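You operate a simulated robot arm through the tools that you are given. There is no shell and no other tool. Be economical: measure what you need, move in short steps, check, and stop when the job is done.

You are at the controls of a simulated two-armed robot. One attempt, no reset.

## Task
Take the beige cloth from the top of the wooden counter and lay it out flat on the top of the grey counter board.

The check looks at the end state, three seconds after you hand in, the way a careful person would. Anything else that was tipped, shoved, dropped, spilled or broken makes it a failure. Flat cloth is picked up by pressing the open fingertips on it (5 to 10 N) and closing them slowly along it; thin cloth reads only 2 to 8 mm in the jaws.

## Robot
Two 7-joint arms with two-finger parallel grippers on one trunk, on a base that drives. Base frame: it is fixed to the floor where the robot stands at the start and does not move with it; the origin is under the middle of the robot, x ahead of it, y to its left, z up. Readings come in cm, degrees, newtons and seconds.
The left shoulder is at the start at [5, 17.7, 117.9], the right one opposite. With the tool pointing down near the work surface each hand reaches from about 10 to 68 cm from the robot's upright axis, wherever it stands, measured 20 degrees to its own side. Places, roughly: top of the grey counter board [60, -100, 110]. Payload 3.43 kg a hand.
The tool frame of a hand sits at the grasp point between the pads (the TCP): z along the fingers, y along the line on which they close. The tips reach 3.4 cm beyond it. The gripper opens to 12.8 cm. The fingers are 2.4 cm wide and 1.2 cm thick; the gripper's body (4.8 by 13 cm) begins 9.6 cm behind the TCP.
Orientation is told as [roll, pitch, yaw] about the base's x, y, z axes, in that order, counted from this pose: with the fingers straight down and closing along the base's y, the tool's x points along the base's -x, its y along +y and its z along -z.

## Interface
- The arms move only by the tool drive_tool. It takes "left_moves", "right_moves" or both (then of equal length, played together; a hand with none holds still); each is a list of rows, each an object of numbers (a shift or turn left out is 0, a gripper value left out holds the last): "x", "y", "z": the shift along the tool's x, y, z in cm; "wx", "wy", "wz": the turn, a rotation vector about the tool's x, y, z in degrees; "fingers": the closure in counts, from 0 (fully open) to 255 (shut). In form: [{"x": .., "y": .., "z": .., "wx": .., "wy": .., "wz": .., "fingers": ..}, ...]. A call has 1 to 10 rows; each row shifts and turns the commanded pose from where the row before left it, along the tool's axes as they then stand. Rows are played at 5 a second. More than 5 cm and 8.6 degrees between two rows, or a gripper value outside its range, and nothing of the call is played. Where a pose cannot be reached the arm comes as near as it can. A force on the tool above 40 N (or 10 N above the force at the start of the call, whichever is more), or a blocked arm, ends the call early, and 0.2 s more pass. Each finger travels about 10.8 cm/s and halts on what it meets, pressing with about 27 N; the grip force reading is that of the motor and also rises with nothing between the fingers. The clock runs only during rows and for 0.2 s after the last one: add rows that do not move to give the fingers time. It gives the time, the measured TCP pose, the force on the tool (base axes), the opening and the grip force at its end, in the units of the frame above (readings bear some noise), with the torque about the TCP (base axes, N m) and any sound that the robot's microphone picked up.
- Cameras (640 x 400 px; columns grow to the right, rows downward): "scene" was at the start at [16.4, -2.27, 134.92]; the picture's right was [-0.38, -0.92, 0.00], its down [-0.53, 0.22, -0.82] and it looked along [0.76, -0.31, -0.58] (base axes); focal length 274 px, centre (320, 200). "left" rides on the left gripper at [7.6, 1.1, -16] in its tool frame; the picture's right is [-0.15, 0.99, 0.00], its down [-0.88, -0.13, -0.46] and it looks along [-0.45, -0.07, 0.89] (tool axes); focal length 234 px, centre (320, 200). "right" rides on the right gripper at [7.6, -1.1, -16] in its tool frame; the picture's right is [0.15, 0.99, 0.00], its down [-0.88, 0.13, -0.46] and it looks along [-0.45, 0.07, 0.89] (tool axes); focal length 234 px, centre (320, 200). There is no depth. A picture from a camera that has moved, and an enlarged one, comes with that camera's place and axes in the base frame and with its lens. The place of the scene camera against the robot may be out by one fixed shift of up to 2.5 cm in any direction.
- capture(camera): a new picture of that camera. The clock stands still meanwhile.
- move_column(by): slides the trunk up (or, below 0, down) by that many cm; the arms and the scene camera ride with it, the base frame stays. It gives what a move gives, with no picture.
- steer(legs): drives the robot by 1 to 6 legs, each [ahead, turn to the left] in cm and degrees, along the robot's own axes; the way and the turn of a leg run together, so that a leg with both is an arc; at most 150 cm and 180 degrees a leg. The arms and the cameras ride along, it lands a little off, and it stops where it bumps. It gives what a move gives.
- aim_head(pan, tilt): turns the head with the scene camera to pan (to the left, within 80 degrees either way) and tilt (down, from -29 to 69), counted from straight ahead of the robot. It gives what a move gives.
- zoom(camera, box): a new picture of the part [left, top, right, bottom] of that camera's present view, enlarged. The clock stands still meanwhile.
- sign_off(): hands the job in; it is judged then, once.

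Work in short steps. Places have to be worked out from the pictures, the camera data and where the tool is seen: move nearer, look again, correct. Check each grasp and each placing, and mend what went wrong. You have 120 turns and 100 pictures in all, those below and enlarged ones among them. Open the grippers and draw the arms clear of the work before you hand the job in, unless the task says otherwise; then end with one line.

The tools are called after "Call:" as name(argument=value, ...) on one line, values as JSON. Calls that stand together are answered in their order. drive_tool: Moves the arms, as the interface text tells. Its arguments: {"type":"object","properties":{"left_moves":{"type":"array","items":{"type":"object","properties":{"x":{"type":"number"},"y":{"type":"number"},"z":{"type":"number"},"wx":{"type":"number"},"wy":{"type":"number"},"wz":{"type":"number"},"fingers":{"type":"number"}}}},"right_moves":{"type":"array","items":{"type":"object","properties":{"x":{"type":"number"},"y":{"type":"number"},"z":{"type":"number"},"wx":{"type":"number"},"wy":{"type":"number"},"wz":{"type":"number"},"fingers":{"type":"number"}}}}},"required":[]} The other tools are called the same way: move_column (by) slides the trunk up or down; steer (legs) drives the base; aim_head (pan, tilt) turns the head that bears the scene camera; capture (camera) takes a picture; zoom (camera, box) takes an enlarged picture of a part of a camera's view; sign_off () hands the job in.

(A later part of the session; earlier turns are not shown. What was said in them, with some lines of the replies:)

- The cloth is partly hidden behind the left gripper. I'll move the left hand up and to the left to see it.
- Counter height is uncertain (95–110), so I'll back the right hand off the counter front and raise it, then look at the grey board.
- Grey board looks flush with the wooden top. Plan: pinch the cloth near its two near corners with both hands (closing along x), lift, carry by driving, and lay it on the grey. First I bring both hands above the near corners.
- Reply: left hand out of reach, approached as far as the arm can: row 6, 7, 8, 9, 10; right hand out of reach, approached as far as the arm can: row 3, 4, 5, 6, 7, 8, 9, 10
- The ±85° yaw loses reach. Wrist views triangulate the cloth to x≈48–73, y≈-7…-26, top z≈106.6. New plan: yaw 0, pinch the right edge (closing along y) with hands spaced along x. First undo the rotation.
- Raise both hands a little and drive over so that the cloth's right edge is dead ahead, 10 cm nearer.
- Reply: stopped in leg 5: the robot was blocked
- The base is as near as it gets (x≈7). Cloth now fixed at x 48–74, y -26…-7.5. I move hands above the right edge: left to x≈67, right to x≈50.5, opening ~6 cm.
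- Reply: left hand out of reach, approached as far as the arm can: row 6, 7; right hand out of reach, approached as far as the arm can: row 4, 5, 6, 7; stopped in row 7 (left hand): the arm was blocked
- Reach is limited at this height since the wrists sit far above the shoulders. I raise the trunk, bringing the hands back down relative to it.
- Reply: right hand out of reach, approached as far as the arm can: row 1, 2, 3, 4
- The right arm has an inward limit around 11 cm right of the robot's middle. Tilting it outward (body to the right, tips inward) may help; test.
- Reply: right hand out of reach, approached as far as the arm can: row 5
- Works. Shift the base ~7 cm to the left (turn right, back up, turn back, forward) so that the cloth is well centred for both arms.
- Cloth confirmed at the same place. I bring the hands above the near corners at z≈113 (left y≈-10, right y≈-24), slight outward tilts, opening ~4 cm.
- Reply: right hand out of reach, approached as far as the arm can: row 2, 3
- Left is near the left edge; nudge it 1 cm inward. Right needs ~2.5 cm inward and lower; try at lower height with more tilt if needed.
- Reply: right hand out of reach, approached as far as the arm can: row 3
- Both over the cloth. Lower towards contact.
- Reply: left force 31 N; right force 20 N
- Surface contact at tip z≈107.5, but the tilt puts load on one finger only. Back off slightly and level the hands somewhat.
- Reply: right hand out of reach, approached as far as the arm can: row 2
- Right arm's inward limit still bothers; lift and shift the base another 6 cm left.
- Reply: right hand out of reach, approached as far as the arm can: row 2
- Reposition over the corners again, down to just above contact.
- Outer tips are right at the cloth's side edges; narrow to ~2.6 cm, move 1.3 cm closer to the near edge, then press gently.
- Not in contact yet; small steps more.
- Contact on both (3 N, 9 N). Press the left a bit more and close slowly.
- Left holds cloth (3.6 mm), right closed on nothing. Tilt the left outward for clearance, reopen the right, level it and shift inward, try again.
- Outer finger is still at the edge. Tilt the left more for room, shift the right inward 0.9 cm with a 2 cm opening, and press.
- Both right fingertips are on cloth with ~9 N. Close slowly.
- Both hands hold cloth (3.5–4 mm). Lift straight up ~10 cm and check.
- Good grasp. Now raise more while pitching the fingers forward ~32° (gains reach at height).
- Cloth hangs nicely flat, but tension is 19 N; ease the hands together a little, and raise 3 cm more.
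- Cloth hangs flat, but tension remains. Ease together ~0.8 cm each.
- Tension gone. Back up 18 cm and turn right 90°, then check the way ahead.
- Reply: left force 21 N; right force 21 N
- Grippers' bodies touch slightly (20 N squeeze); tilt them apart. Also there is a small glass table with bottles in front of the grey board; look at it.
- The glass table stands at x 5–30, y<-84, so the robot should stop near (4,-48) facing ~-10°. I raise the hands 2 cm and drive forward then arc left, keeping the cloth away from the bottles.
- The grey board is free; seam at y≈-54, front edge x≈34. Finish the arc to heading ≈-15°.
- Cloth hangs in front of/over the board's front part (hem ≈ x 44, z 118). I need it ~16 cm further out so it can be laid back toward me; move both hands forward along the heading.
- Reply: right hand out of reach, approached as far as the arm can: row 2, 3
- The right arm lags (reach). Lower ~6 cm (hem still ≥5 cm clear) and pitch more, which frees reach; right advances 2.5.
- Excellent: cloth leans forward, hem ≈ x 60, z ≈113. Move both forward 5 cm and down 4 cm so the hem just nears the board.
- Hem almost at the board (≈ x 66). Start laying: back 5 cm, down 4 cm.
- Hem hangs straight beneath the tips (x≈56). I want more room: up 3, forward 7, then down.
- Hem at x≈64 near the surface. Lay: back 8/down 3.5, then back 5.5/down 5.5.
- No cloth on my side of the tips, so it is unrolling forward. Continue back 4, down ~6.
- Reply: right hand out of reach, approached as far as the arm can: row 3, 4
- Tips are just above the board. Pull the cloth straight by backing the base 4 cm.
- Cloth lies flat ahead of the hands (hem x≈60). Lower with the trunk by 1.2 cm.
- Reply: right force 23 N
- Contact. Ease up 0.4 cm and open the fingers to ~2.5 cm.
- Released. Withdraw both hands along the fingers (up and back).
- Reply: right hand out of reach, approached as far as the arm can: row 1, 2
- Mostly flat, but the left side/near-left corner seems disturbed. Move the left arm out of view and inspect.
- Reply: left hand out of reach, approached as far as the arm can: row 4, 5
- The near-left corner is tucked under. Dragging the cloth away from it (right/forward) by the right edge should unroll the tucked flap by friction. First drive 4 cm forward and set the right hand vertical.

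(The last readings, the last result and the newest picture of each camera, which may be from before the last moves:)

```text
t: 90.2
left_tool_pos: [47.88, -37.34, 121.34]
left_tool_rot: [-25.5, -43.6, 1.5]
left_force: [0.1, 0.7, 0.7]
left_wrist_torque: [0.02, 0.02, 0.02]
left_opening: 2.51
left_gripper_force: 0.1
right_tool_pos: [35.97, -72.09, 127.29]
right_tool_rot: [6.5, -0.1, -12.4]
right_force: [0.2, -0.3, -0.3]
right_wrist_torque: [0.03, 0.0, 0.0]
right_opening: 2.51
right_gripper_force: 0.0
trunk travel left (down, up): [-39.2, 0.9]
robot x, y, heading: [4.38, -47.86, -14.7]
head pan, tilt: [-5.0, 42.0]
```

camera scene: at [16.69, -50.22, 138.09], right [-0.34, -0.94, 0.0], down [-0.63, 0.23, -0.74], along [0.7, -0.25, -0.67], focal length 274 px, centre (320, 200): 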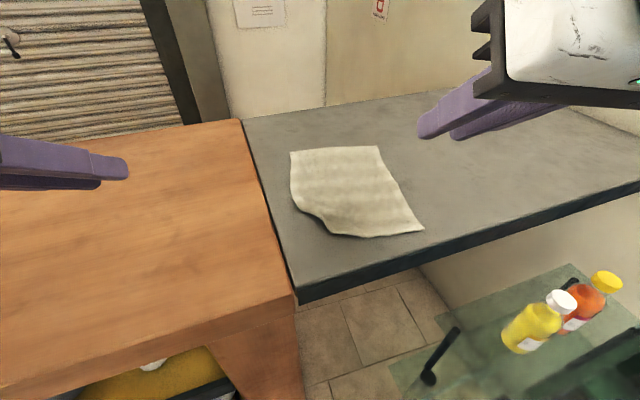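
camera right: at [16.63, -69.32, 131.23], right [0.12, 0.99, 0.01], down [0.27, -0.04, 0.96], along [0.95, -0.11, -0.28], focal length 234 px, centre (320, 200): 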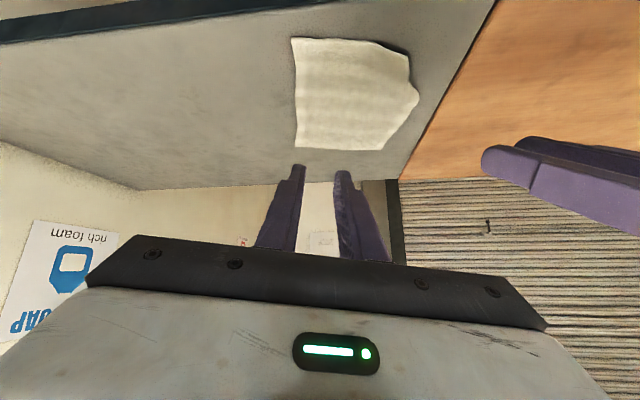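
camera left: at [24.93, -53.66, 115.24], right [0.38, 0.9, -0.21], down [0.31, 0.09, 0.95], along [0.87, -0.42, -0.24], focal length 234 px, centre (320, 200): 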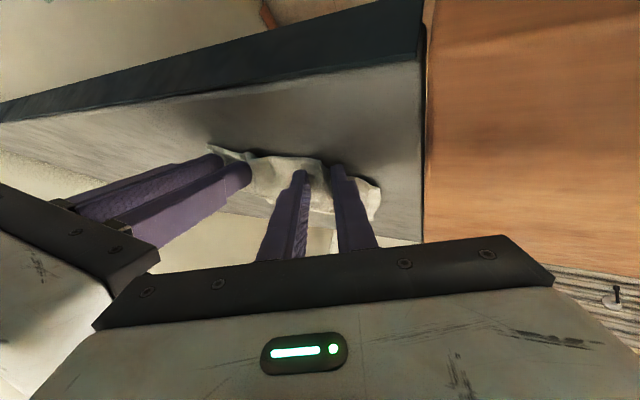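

Move above the right edge's middle and look down.

Call:
drive_tool(right_moves=[{"wx": 6.5, "x": -3.2, "y": -0.43, "fingers": 175}, {"x": -3.2, "y": -0.43, "z": 2}, {"x": -3.2, "y": -0.43, "z": 3}, {"x": -3.1, "y": -0.43, "z": 3}])

Call:
capture(camera="right")

Call:
capture(camera="scene")

```text
t: 91.2
left_tool_pos: [47.86, -37.28, 121.5]
left_tool_rot: [-25.5, -43.5, 1.4]
left_force: [1.1, 0.1, -0.1]
left_wrist_torque: [0.02, -0.01, 0.03]
left_opening: 2.53
left_gripper_force: 0.0
right_tool_pos: [47.04, -77.54, 118.87]
right_tool_rot: [0.0, -0.2, -12.8]
right_force: [-0.1, -0.4, 0.1]
right_wrist_torque: [0.01, 0.02, -0.01]
right_opening: 3.99
right_gripper_force: 0.0
right hand out of reach, approached as far as the arm can: row 3, 4
trunk travel left (down, up): [-39.2, 0.9]
robot x, y, heading: [4.64, -47.78, -14.6]
head pan, tilt: [-5.0, 42.0]
```

```text
44 pictures are left
camera right: at [39.37, -76.86, 134.88], right [0.07, 1.0, 0.0], down [0.89, -0.07, 0.46], along [0.46, -0.03, -0.89], focal length 234 px, centre (320, 200)
```

right: 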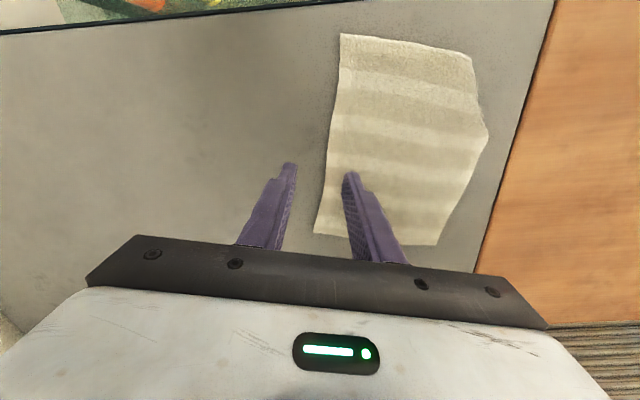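

```text
43 pictures are left
camera scene: at [20.48, -51.24, 138.08], right [-0.34, -0.94, 0.0], down [-0.63, 0.23, -0.74], along [0.7, -0.25, -0.67], focal length 274 px, centre (320, 200)
```

scene: 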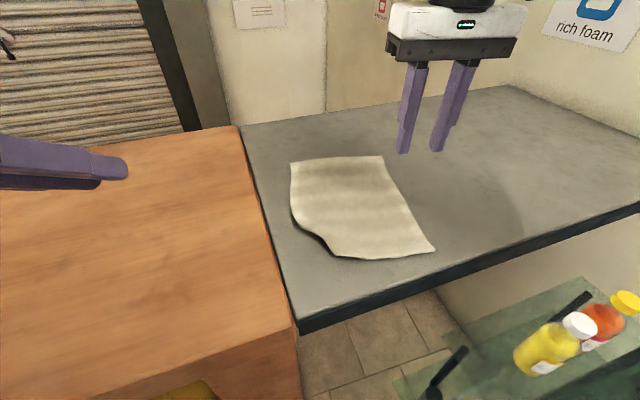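

Cloth's right edge here is y≈-76.6; missing corner should be at (39,-57). Pinch ~2 cm inside the right edge: move in 2.9 cm and go down.

Call:
drive_tool(right_moves=[{"y": 1.5, "fingers": 203}, {"y": 1.4, "z": 2}, {"z": 2.5}, {"z": 2.3}])

Call:
capture(camera="right")

```text
t: 92.2
left_tool_pos: [47.69, -37.42, 121.43]
left_tool_rot: [-25.5, -43.7, 1.6]
left_force: [0.7, 0.1, -1.0]
left_wrist_torque: [-0.01, -0.03, 0.0]
left_opening: 2.53
left_gripper_force: 0.1
right_tool_pos: [46.96, -76.84, 113.3]
right_tool_rot: [0.1, -0.4, -12.5]
right_force: [0.0, 0.1, -0.4]
right_wrist_torque: [0.0, 0.03, 0.01]
right_opening: 2.58
right_gripper_force: 0.1
right hand out of reach, approached as far as the arm can: row 1, 2
trunk travel left (down, up): [-39.2, 0.9]
robot x, y, heading: [4.44, -47.33, -14.7]
head pan, tilt: [-5.0, 42.0]
```

```text
42 pictures are left
camera right: at [39.4, -76.15, 129.23], right [0.07, 1.0, 0.0], down [0.89, -0.06, 0.46], along [0.46, -0.03, -0.89], focal length 234 px, centre (320, 200)
```

right: 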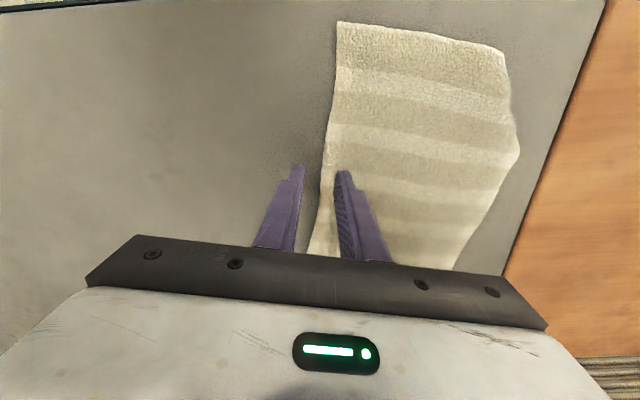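

Inward limit again; roll the hand 7° and shift in 2 cm.

Call:
drive_tool(right_moves=[{"wx": -7}, {"y": 1.2, "x": -0.2}, {"y": 1.0, "z": 1.0}, {"z": 0.7}])

```text
t: 93.2
left_tool_pos: [47.67, -37.42, 121.29]
left_tool_rot: [-25.6, -43.5, 1.5]
left_force: [0.3, -0.6, 0.2]
left_wrist_torque: [0.0, 0.0, -0.01]
left_opening: 2.51
left_gripper_force: 0.1
right_tool_pos: [47.77, -74.56, 111.7]
right_tool_rot: [7.0, -0.3, -12.6]
right_force: [-0.4, 0.0, 0.0]
right_wrist_torque: [-0.01, -0.02, -0.02]
right_opening: 2.62
right_gripper_force: 0.0
trunk travel left (down, up): [-39.2, 0.9]
robot x, y, heading: [4.4, -47.7, -14.7]
head pan, tilt: [-5.0, 42.0]
```

Lower to contact.

Call:
drive_tool(right_moves=[{"z": 0.5}, {"z": 0.3}])

```text
t: 93.8
left_tool_pos: [47.76, -37.32, 121.23]
left_tool_rot: [-25.6, -43.5, 1.5]
left_force: [-0.4, 0.2, -0.2]
left_wrist_torque: [0.01, 0.01, 0.0]
left_opening: 2.51
left_gripper_force: 0.2
right_tool_pos: [47.91, -74.45, 110.95]
right_tool_rot: [6.9, -0.3, -12.4]
right_force: [0.3, 0.4, 0.7]
right_wrist_torque: [0.0, 0.01, 0.03]
right_opening: 2.62
right_gripper_force: 0.1
trunk travel left (down, up): [-39.2, 0.9]
robot x, y, heading: [4.77, -47.41, -14.9]
head pan, tilt: [-5.0, 42.0]
```

Call:
drive_tool(right_moves=[{"z": 0.2}, {"z": 0.15}])

```text
t: 94.5
left_tool_pos: [47.59, -37.26, 121.45]
left_tool_rot: [-25.6, -43.7, 1.5]
left_force: [0.0, -0.4, 0.1]
left_wrist_torque: [0.0, 0.01, 0.01]
left_opening: 2.55
left_gripper_force: 0.0
right_tool_pos: [47.87, -74.4, 110.82]
right_tool_rot: [7.0, -0.5, -12.5]
right_force: [-1.0, -1.2, 11.3]
right_wrist_torque: [-0.25, 0.11, 0.0]
right_opening: 2.64
right_gripper_force: 0.3
trunk travel left (down, up): [-39.2, 0.9]
robot x, y, heading: [4.52, -47.68, -14.4]
head pan, tilt: [-5.0, 42.0]
```

Contact with 11 N. Close slowly.

Call:
drive_tool(right_moves=[{"fingers": 209}, {"fingers": 215}, {"fingers": 221}, {"fingers": 227}, {"fingers": 233}, {"fingers": 239}, {"fingers": 245}, {"fingers": 251}, {"fingers": 255}, {}])

```text
t: 96.7
left_tool_pos: [47.58, -37.43, 121.3]
left_tool_rot: [-25.6, -43.7, 1.5]
left_force: [0.0, -0.3, 0.4]
left_wrist_torque: [0.01, -0.01, 0.0]
left_opening: 2.5
left_gripper_force: 0.1
right_tool_pos: [47.85, -74.51, 110.49]
right_tool_rot: [6.9, -0.2, -12.5]
right_force: [-0.4, -1.6, 9.4]
right_wrist_torque: [-0.11, 0.04, 0.02]
right_opening: 0.0
right_gripper_force: 26.9
trunk travel left (down, up): [-39.2, 0.9]
robot x, y, heading: [4.61, -47.83, -14.7]
head pan, tilt: [-5.0, 42.0]
```

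Missed the pinch, but the closed tips press on the cloth with 9 N; try a friction drag 3 cm to the right and see whether the cloth follows.

Call:
drive_tool(right_moves=[{"y": -1, "x": -0.4, "z": 0.1}, {"y": -1, "x": -0.4, "z": -0.1}, {"y": -1, "x": -0.4, "z": -0.1}])

Call:
capture(camera="scene")

Call:
capture(camera="right")

```text
t: 97.5
left_tool_pos: [47.58, -37.22, 121.47]
left_tool_rot: [-25.6, -43.7, 1.7]
left_force: [0.0, 0.3, -0.4]
left_wrist_torque: [-0.01, 0.0, 0.03]
left_opening: 2.49
left_gripper_force: 0.0
right_tool_pos: [48.36, -77.49, 110.65]
right_tool_rot: [7.0, -0.6, -12.3]
right_force: [0.1, 5.3, 21.1]
right_wrist_torque: [0.09, 0.07, 0.0]
right_opening: 0.0
right_gripper_force: 27.2
trunk travel left (down, up): [-39.2, 0.9]
robot x, y, heading: [4.18, -47.59, -14.8]
head pan, tilt: [-5.0, 42.0]
```

```text
41 pictures are left
camera scene: at [20.27, -51.01, 138.14], right [-0.34, -0.94, 0.0], down [-0.63, 0.22, -0.74], along [0.7, -0.25, -0.67], focal length 274 px, centre (320, 200)
```

scene: 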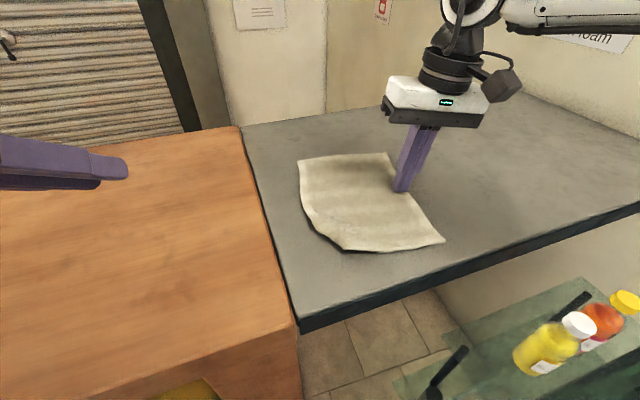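

```text
40 pictures are left
camera right: at [40.25, -78.71, 126.24], right [0.07, 0.99, 0.12], down [0.87, -0.12, 0.48], along [0.49, 0.07, -0.87], focal length 234 px, centre (320, 200)
```

right: 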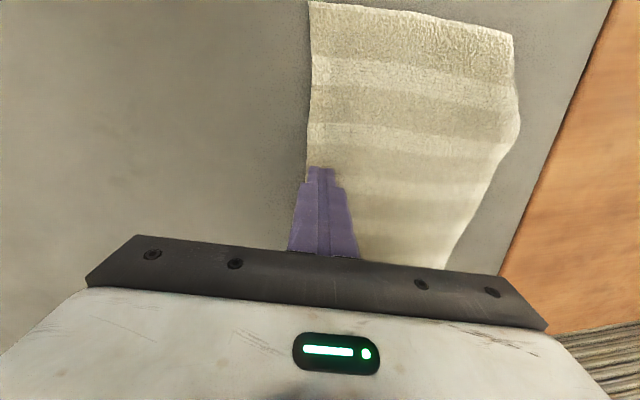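

It works: cloth moved and the flap is opening. Lift, go ~5 cm further inside, press and drag again.

Call:
drive_tool(right_moves=[{"z": -2}, {"wx": -8}, {"y": 2.9, "z": 0.6}, {"y": 2.9, "z": 0.6}])

```text
t: 98.5
left_tool_pos: [47.75, -37.37, 121.29]
left_tool_rot: [-25.5, -43.7, 1.4]
left_force: [0.6, 0.2, 0.9]
left_wrist_torque: [-0.01, 0.0, 0.03]
left_opening: 2.51
left_gripper_force: 0.0
right_tool_pos: [49.85, -72.31, 112.54]
right_tool_rot: [15.0, -0.3, -12.6]
right_force: [0.6, 0.3, -0.5]
right_wrist_torque: [-0.01, 0.02, -0.02]
right_opening: 0.0
right_gripper_force: 26.9
trunk travel left (down, up): [-39.2, 0.9]
robot x, y, heading: [4.29, -47.69, -14.8]
head pan, tilt: [-5.0, 42.0]
```

Lower to contact.

Call:
drive_tool(right_moves=[{"z": 1.0, "y": -0.27}, {"z": 0.5, "y": -0.13}, {"z": 0.2, "y": -0.05}])

```text
t: 99.2
left_tool_pos: [47.64, -37.43, 121.26]
left_tool_rot: [-25.5, -43.6, 1.5]
left_force: [0.5, -0.7, 0.6]
left_wrist_torque: [-0.03, -0.01, 0.03]
left_opening: 2.48
left_gripper_force: 0.1
right_tool_pos: [49.74, -72.03, 110.92]
right_tool_rot: [15.0, -0.3, -12.5]
right_force: [0.6, 0.3, 0.5]
right_wrist_torque: [0.02, 0.01, -0.01]
right_opening: 0.0
right_gripper_force: 26.0
trunk travel left (down, up): [-39.2, 0.9]
robot x, y, heading: [4.28, -47.26, -14.9]
head pan, tilt: [-5.0, 42.0]
```

Press and drag 6 cm right/forward.

Call:
drive_tool(right_moves=[{"z": 0.25, "y": -0.07}, {"z": 0.18, "y": -0.05}, {"x": -0.81, "y": -1.31, "z": -0.33}, {"x": -0.81, "y": -1.31, "z": -0.33}, {"x": -0.81, "y": -1.31, "z": -0.33}, {"x": -0.81, "y": -1.31, "z": -0.33}])

Call:
capture(camera="scene")

```text
t: 100.7
left_tool_pos: [47.62, -37.26, 121.39]
left_tool_rot: [-25.7, -43.7, 1.5]
left_force: [0.7, -0.6, 0.9]
left_wrist_torque: [-0.01, 0.0, -0.01]
left_opening: 2.51
left_gripper_force: 0.1
right_tool_pos: [51.64, -77.96, 110.69]
right_tool_rot: [15.0, -0.5, -12.5]
right_force: [-0.8, 3.6, 14.1]
right_wrist_torque: [0.11, 0.09, -0.03]
right_opening: 0.01
right_gripper_force: 27.0
trunk travel left (down, up): [-39.2, 0.9]
robot x, y, heading: [4.31, -47.61, -14.7]
head pan, tilt: [-5.0, 42.0]
```

```text
39 pictures are left
camera scene: at [20.32, -51.08, 138.12], right [-0.34, -0.94, 0.0], down [-0.63, 0.22, -0.74], along [0.7, -0.25, -0.67], focal length 274 px, centre (320, 200)
```

scene: 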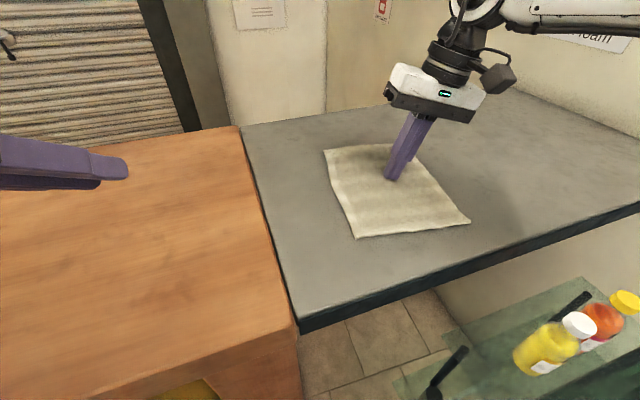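

Excellent: the corner has unrolled. Lift the right hand off and inspect.

Call:
drive_tool(right_moves=[{"z": -2, "y": 0.4}, {"z": -4, "y": -1}, {"z": -4, "y": -4}, {"y": -4}, {"y": -4}])

Call:
capture(camera="scene")

Call:
zoom(camera="scene", box=[290, 120, 500, 260])

Call:
capture(camera="right")

```text
refused: row 3 steps farther than a row can; nothing moved
```

```text
38 pictures are left
camera scene: at [20.32, -51.08, 138.12], right [-0.34, -0.94, 0.0], down [-0.63, 0.22, -0.74], along [0.7, -0.25, -0.67], focal length 274 px, centre (320, 200)
```

scene: 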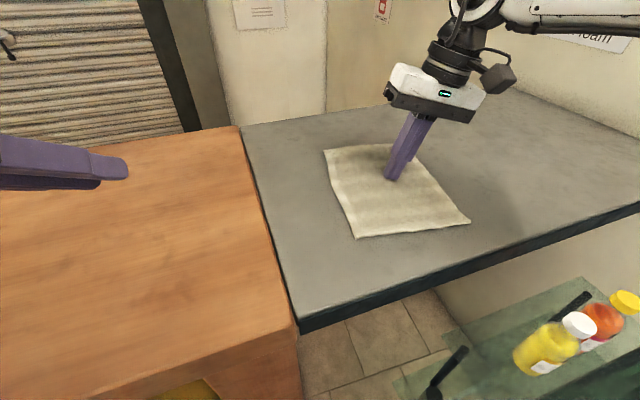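

```text
2.86 times, centred on (395, 190) of scene
camera zoom: at [20.32, -51.08, 138.12], right [-0.34, -0.94, 0.0], down [-0.63, 0.22, -0.74], along [0.7, -0.25, -0.67], focal length 784 px, centre (106, 229)
```

zoom: 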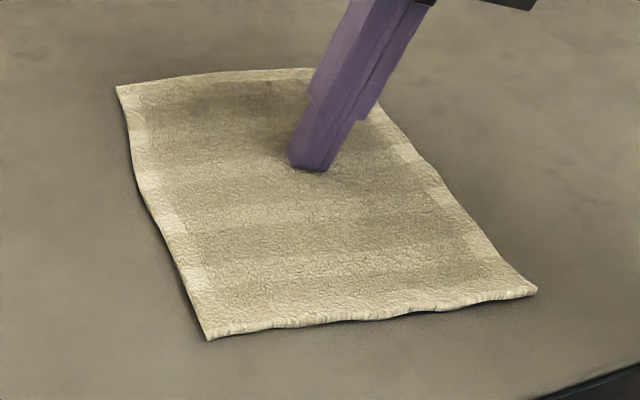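

```text
36 pictures are left
camera right: at [43.1, -81.34, 125.75], right [0.06, 0.97, 0.25], down [0.86, -0.18, 0.48], along [0.51, 0.19, -0.84], focal length 234 px, centre (320, 200)
```

right: 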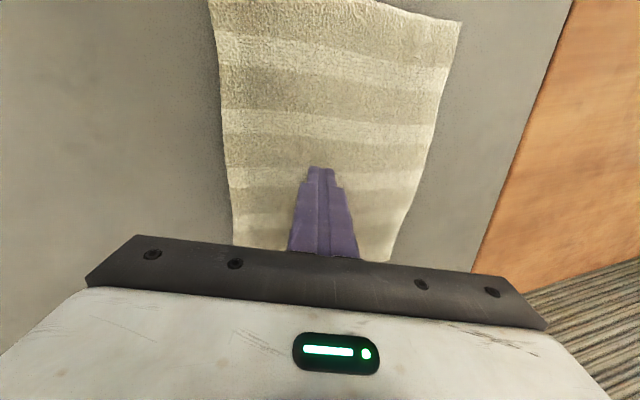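

The row was too long; repeat the lift in smaller rows, opening both grippers once clear.

Call:
drive_tool(right_moves=[{"z": -1.5, "y": 0.4}, {"z": -3}, {"z": -4}, {"z": -3}, {"x": 4, "fingers": 0}, {"x": 4}, {"x": 4}], left_moves=[{}, {}, {"z": -2}, {"z": -2}, {"fingers": 0}, {}, {}])

Call:
steer(legs=[[-8, 0]])

Call:
capture(camera="scene")

Call:
zoom(camera="scene", box=[290, 90, 500, 230])

```text
t: 102.2
left_tool_pos: [45.22, -35.52, 124.03]
left_tool_rot: [-25.6, -43.6, 1.4]
left_force: [0.7, -0.3, 0.4]
left_wrist_torque: [-0.03, -0.01, 0.05]
left_opening: 12.79
left_gripper_force: 0.0
right_tool_pos: [38.76, -77.84, 121.77]
right_tool_rot: [15.0, -0.4, -12.6]
right_force: [-1.2, 0.4, 0.0]
right_wrist_torque: [-0.01, 0.01, 0.02]
right_opening: 12.8
right_gripper_force: 0.0
trunk travel left (down, up): [-39.2, 0.9]
robot x, y, heading: [4.51, -47.81, -14.7]
head pan, tilt: [-5.0, 42.0]
```

```text
t: 103.3
left_tool_pos: [37.31, -33.43, 123.94]
left_tool_rot: [-25.6, -43.6, 1.4]
left_force: [-0.2, 0.2, 0.1]
left_wrist_torque: [0.01, 0.0, 0.04]
left_opening: 12.81
left_gripper_force: 0.0
right_tool_pos: [30.94, -75.66, 121.71]
right_tool_rot: [14.9, -0.4, -12.7]
right_force: [-0.2, 0.1, 0.3]
right_wrist_torque: [0.03, -0.06, -0.03]
right_opening: 12.78
right_gripper_force: 0.1
trunk travel left (down, up): [-39.2, 0.9]
robot x, y, heading: [-3.16, -45.27, -15.0]
head pan, tilt: [-5.0, 42.0]
```

```text
35 pictures are left
camera scene: at [12.39, -49.1, 138.1], right [-0.34, -0.94, 0.0], down [-0.63, 0.23, -0.74], along [0.7, -0.25, -0.67], focal length 274 px, centre (320, 200)
```

scene: 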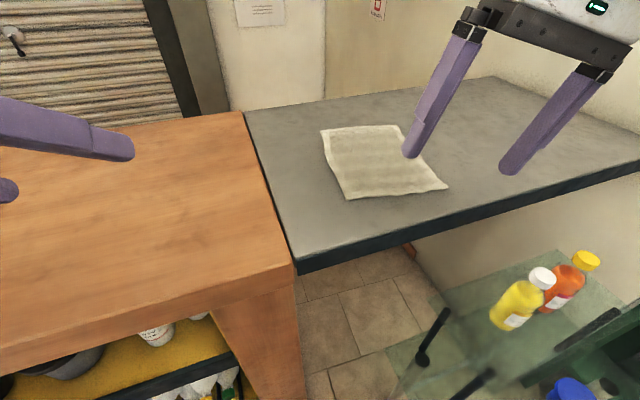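

```text
2.86 times, centred on (395, 160) of scene
camera zoom: at [12.39, -49.1, 138.1], right [-0.34, -0.94, 0.0], down [-0.63, 0.23, -0.74], along [0.7, -0.25, -0.67], focal length 784 px, centre (106, 314)
```

zoom: 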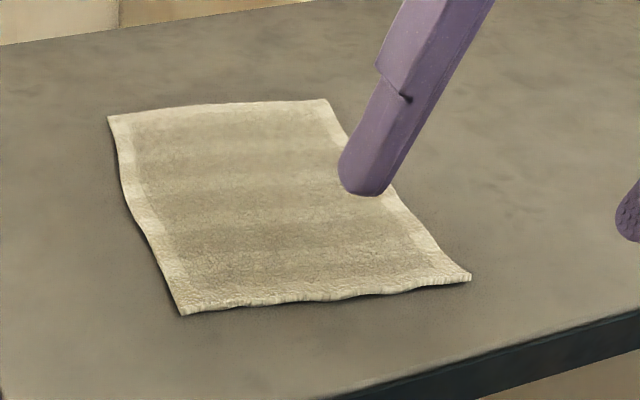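

Cloth lies flat with all four corners out, wholly on the grey board; bottles untouched. Back off a bit more and take a last look.

Call:
steer(legs=[[-12, 0]])

Call:
capture(camera="scene")

```text
t: 104.6
left_tool_pos: [25.05, -30.05, 124.0]
left_tool_rot: [-25.6, -43.5, 1.6]
left_force: [0.5, 0.2, -0.4]
left_wrist_torque: [0.0, -0.02, 0.0]
left_opening: 12.81
left_gripper_force: 0.1
right_tool_pos: [18.93, -72.36, 121.83]
right_tool_rot: [14.9, -0.3, -12.4]
right_force: [-0.7, 1.2, 0.8]
right_wrist_torque: [0.0, -0.05, -0.01]
right_opening: 12.8
right_gripper_force: 0.0
trunk travel left (down, up): [-39.2, 0.9]
robot x, y, heading: [-15.55, -42.29, -14.7]
head pan, tilt: [-5.0, 42.0]
```

```text
33 pictures are left
camera scene: at [0.27, -45.87, 138.11], right [-0.33, -0.94, 0.0], down [-0.63, 0.22, -0.74], along [0.7, -0.25, -0.67], focal length 274 px, centre (320, 200)
```

scene: 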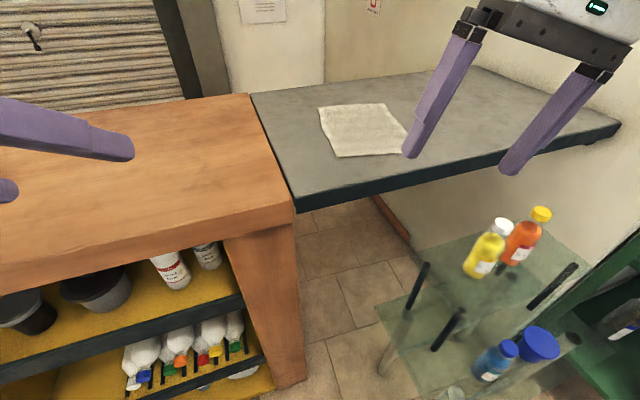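

The last picture shows the cloth flat on the grey board, both grippers open and clear, and everything else standing. I hand in.

Call:
sign_off()

```text
The job is handed in.
```

The beige cloth is lying flat on top of the grey counter board with all four corners out, both grippers are open and clear, and nothing else looks disturbed in the last picture.
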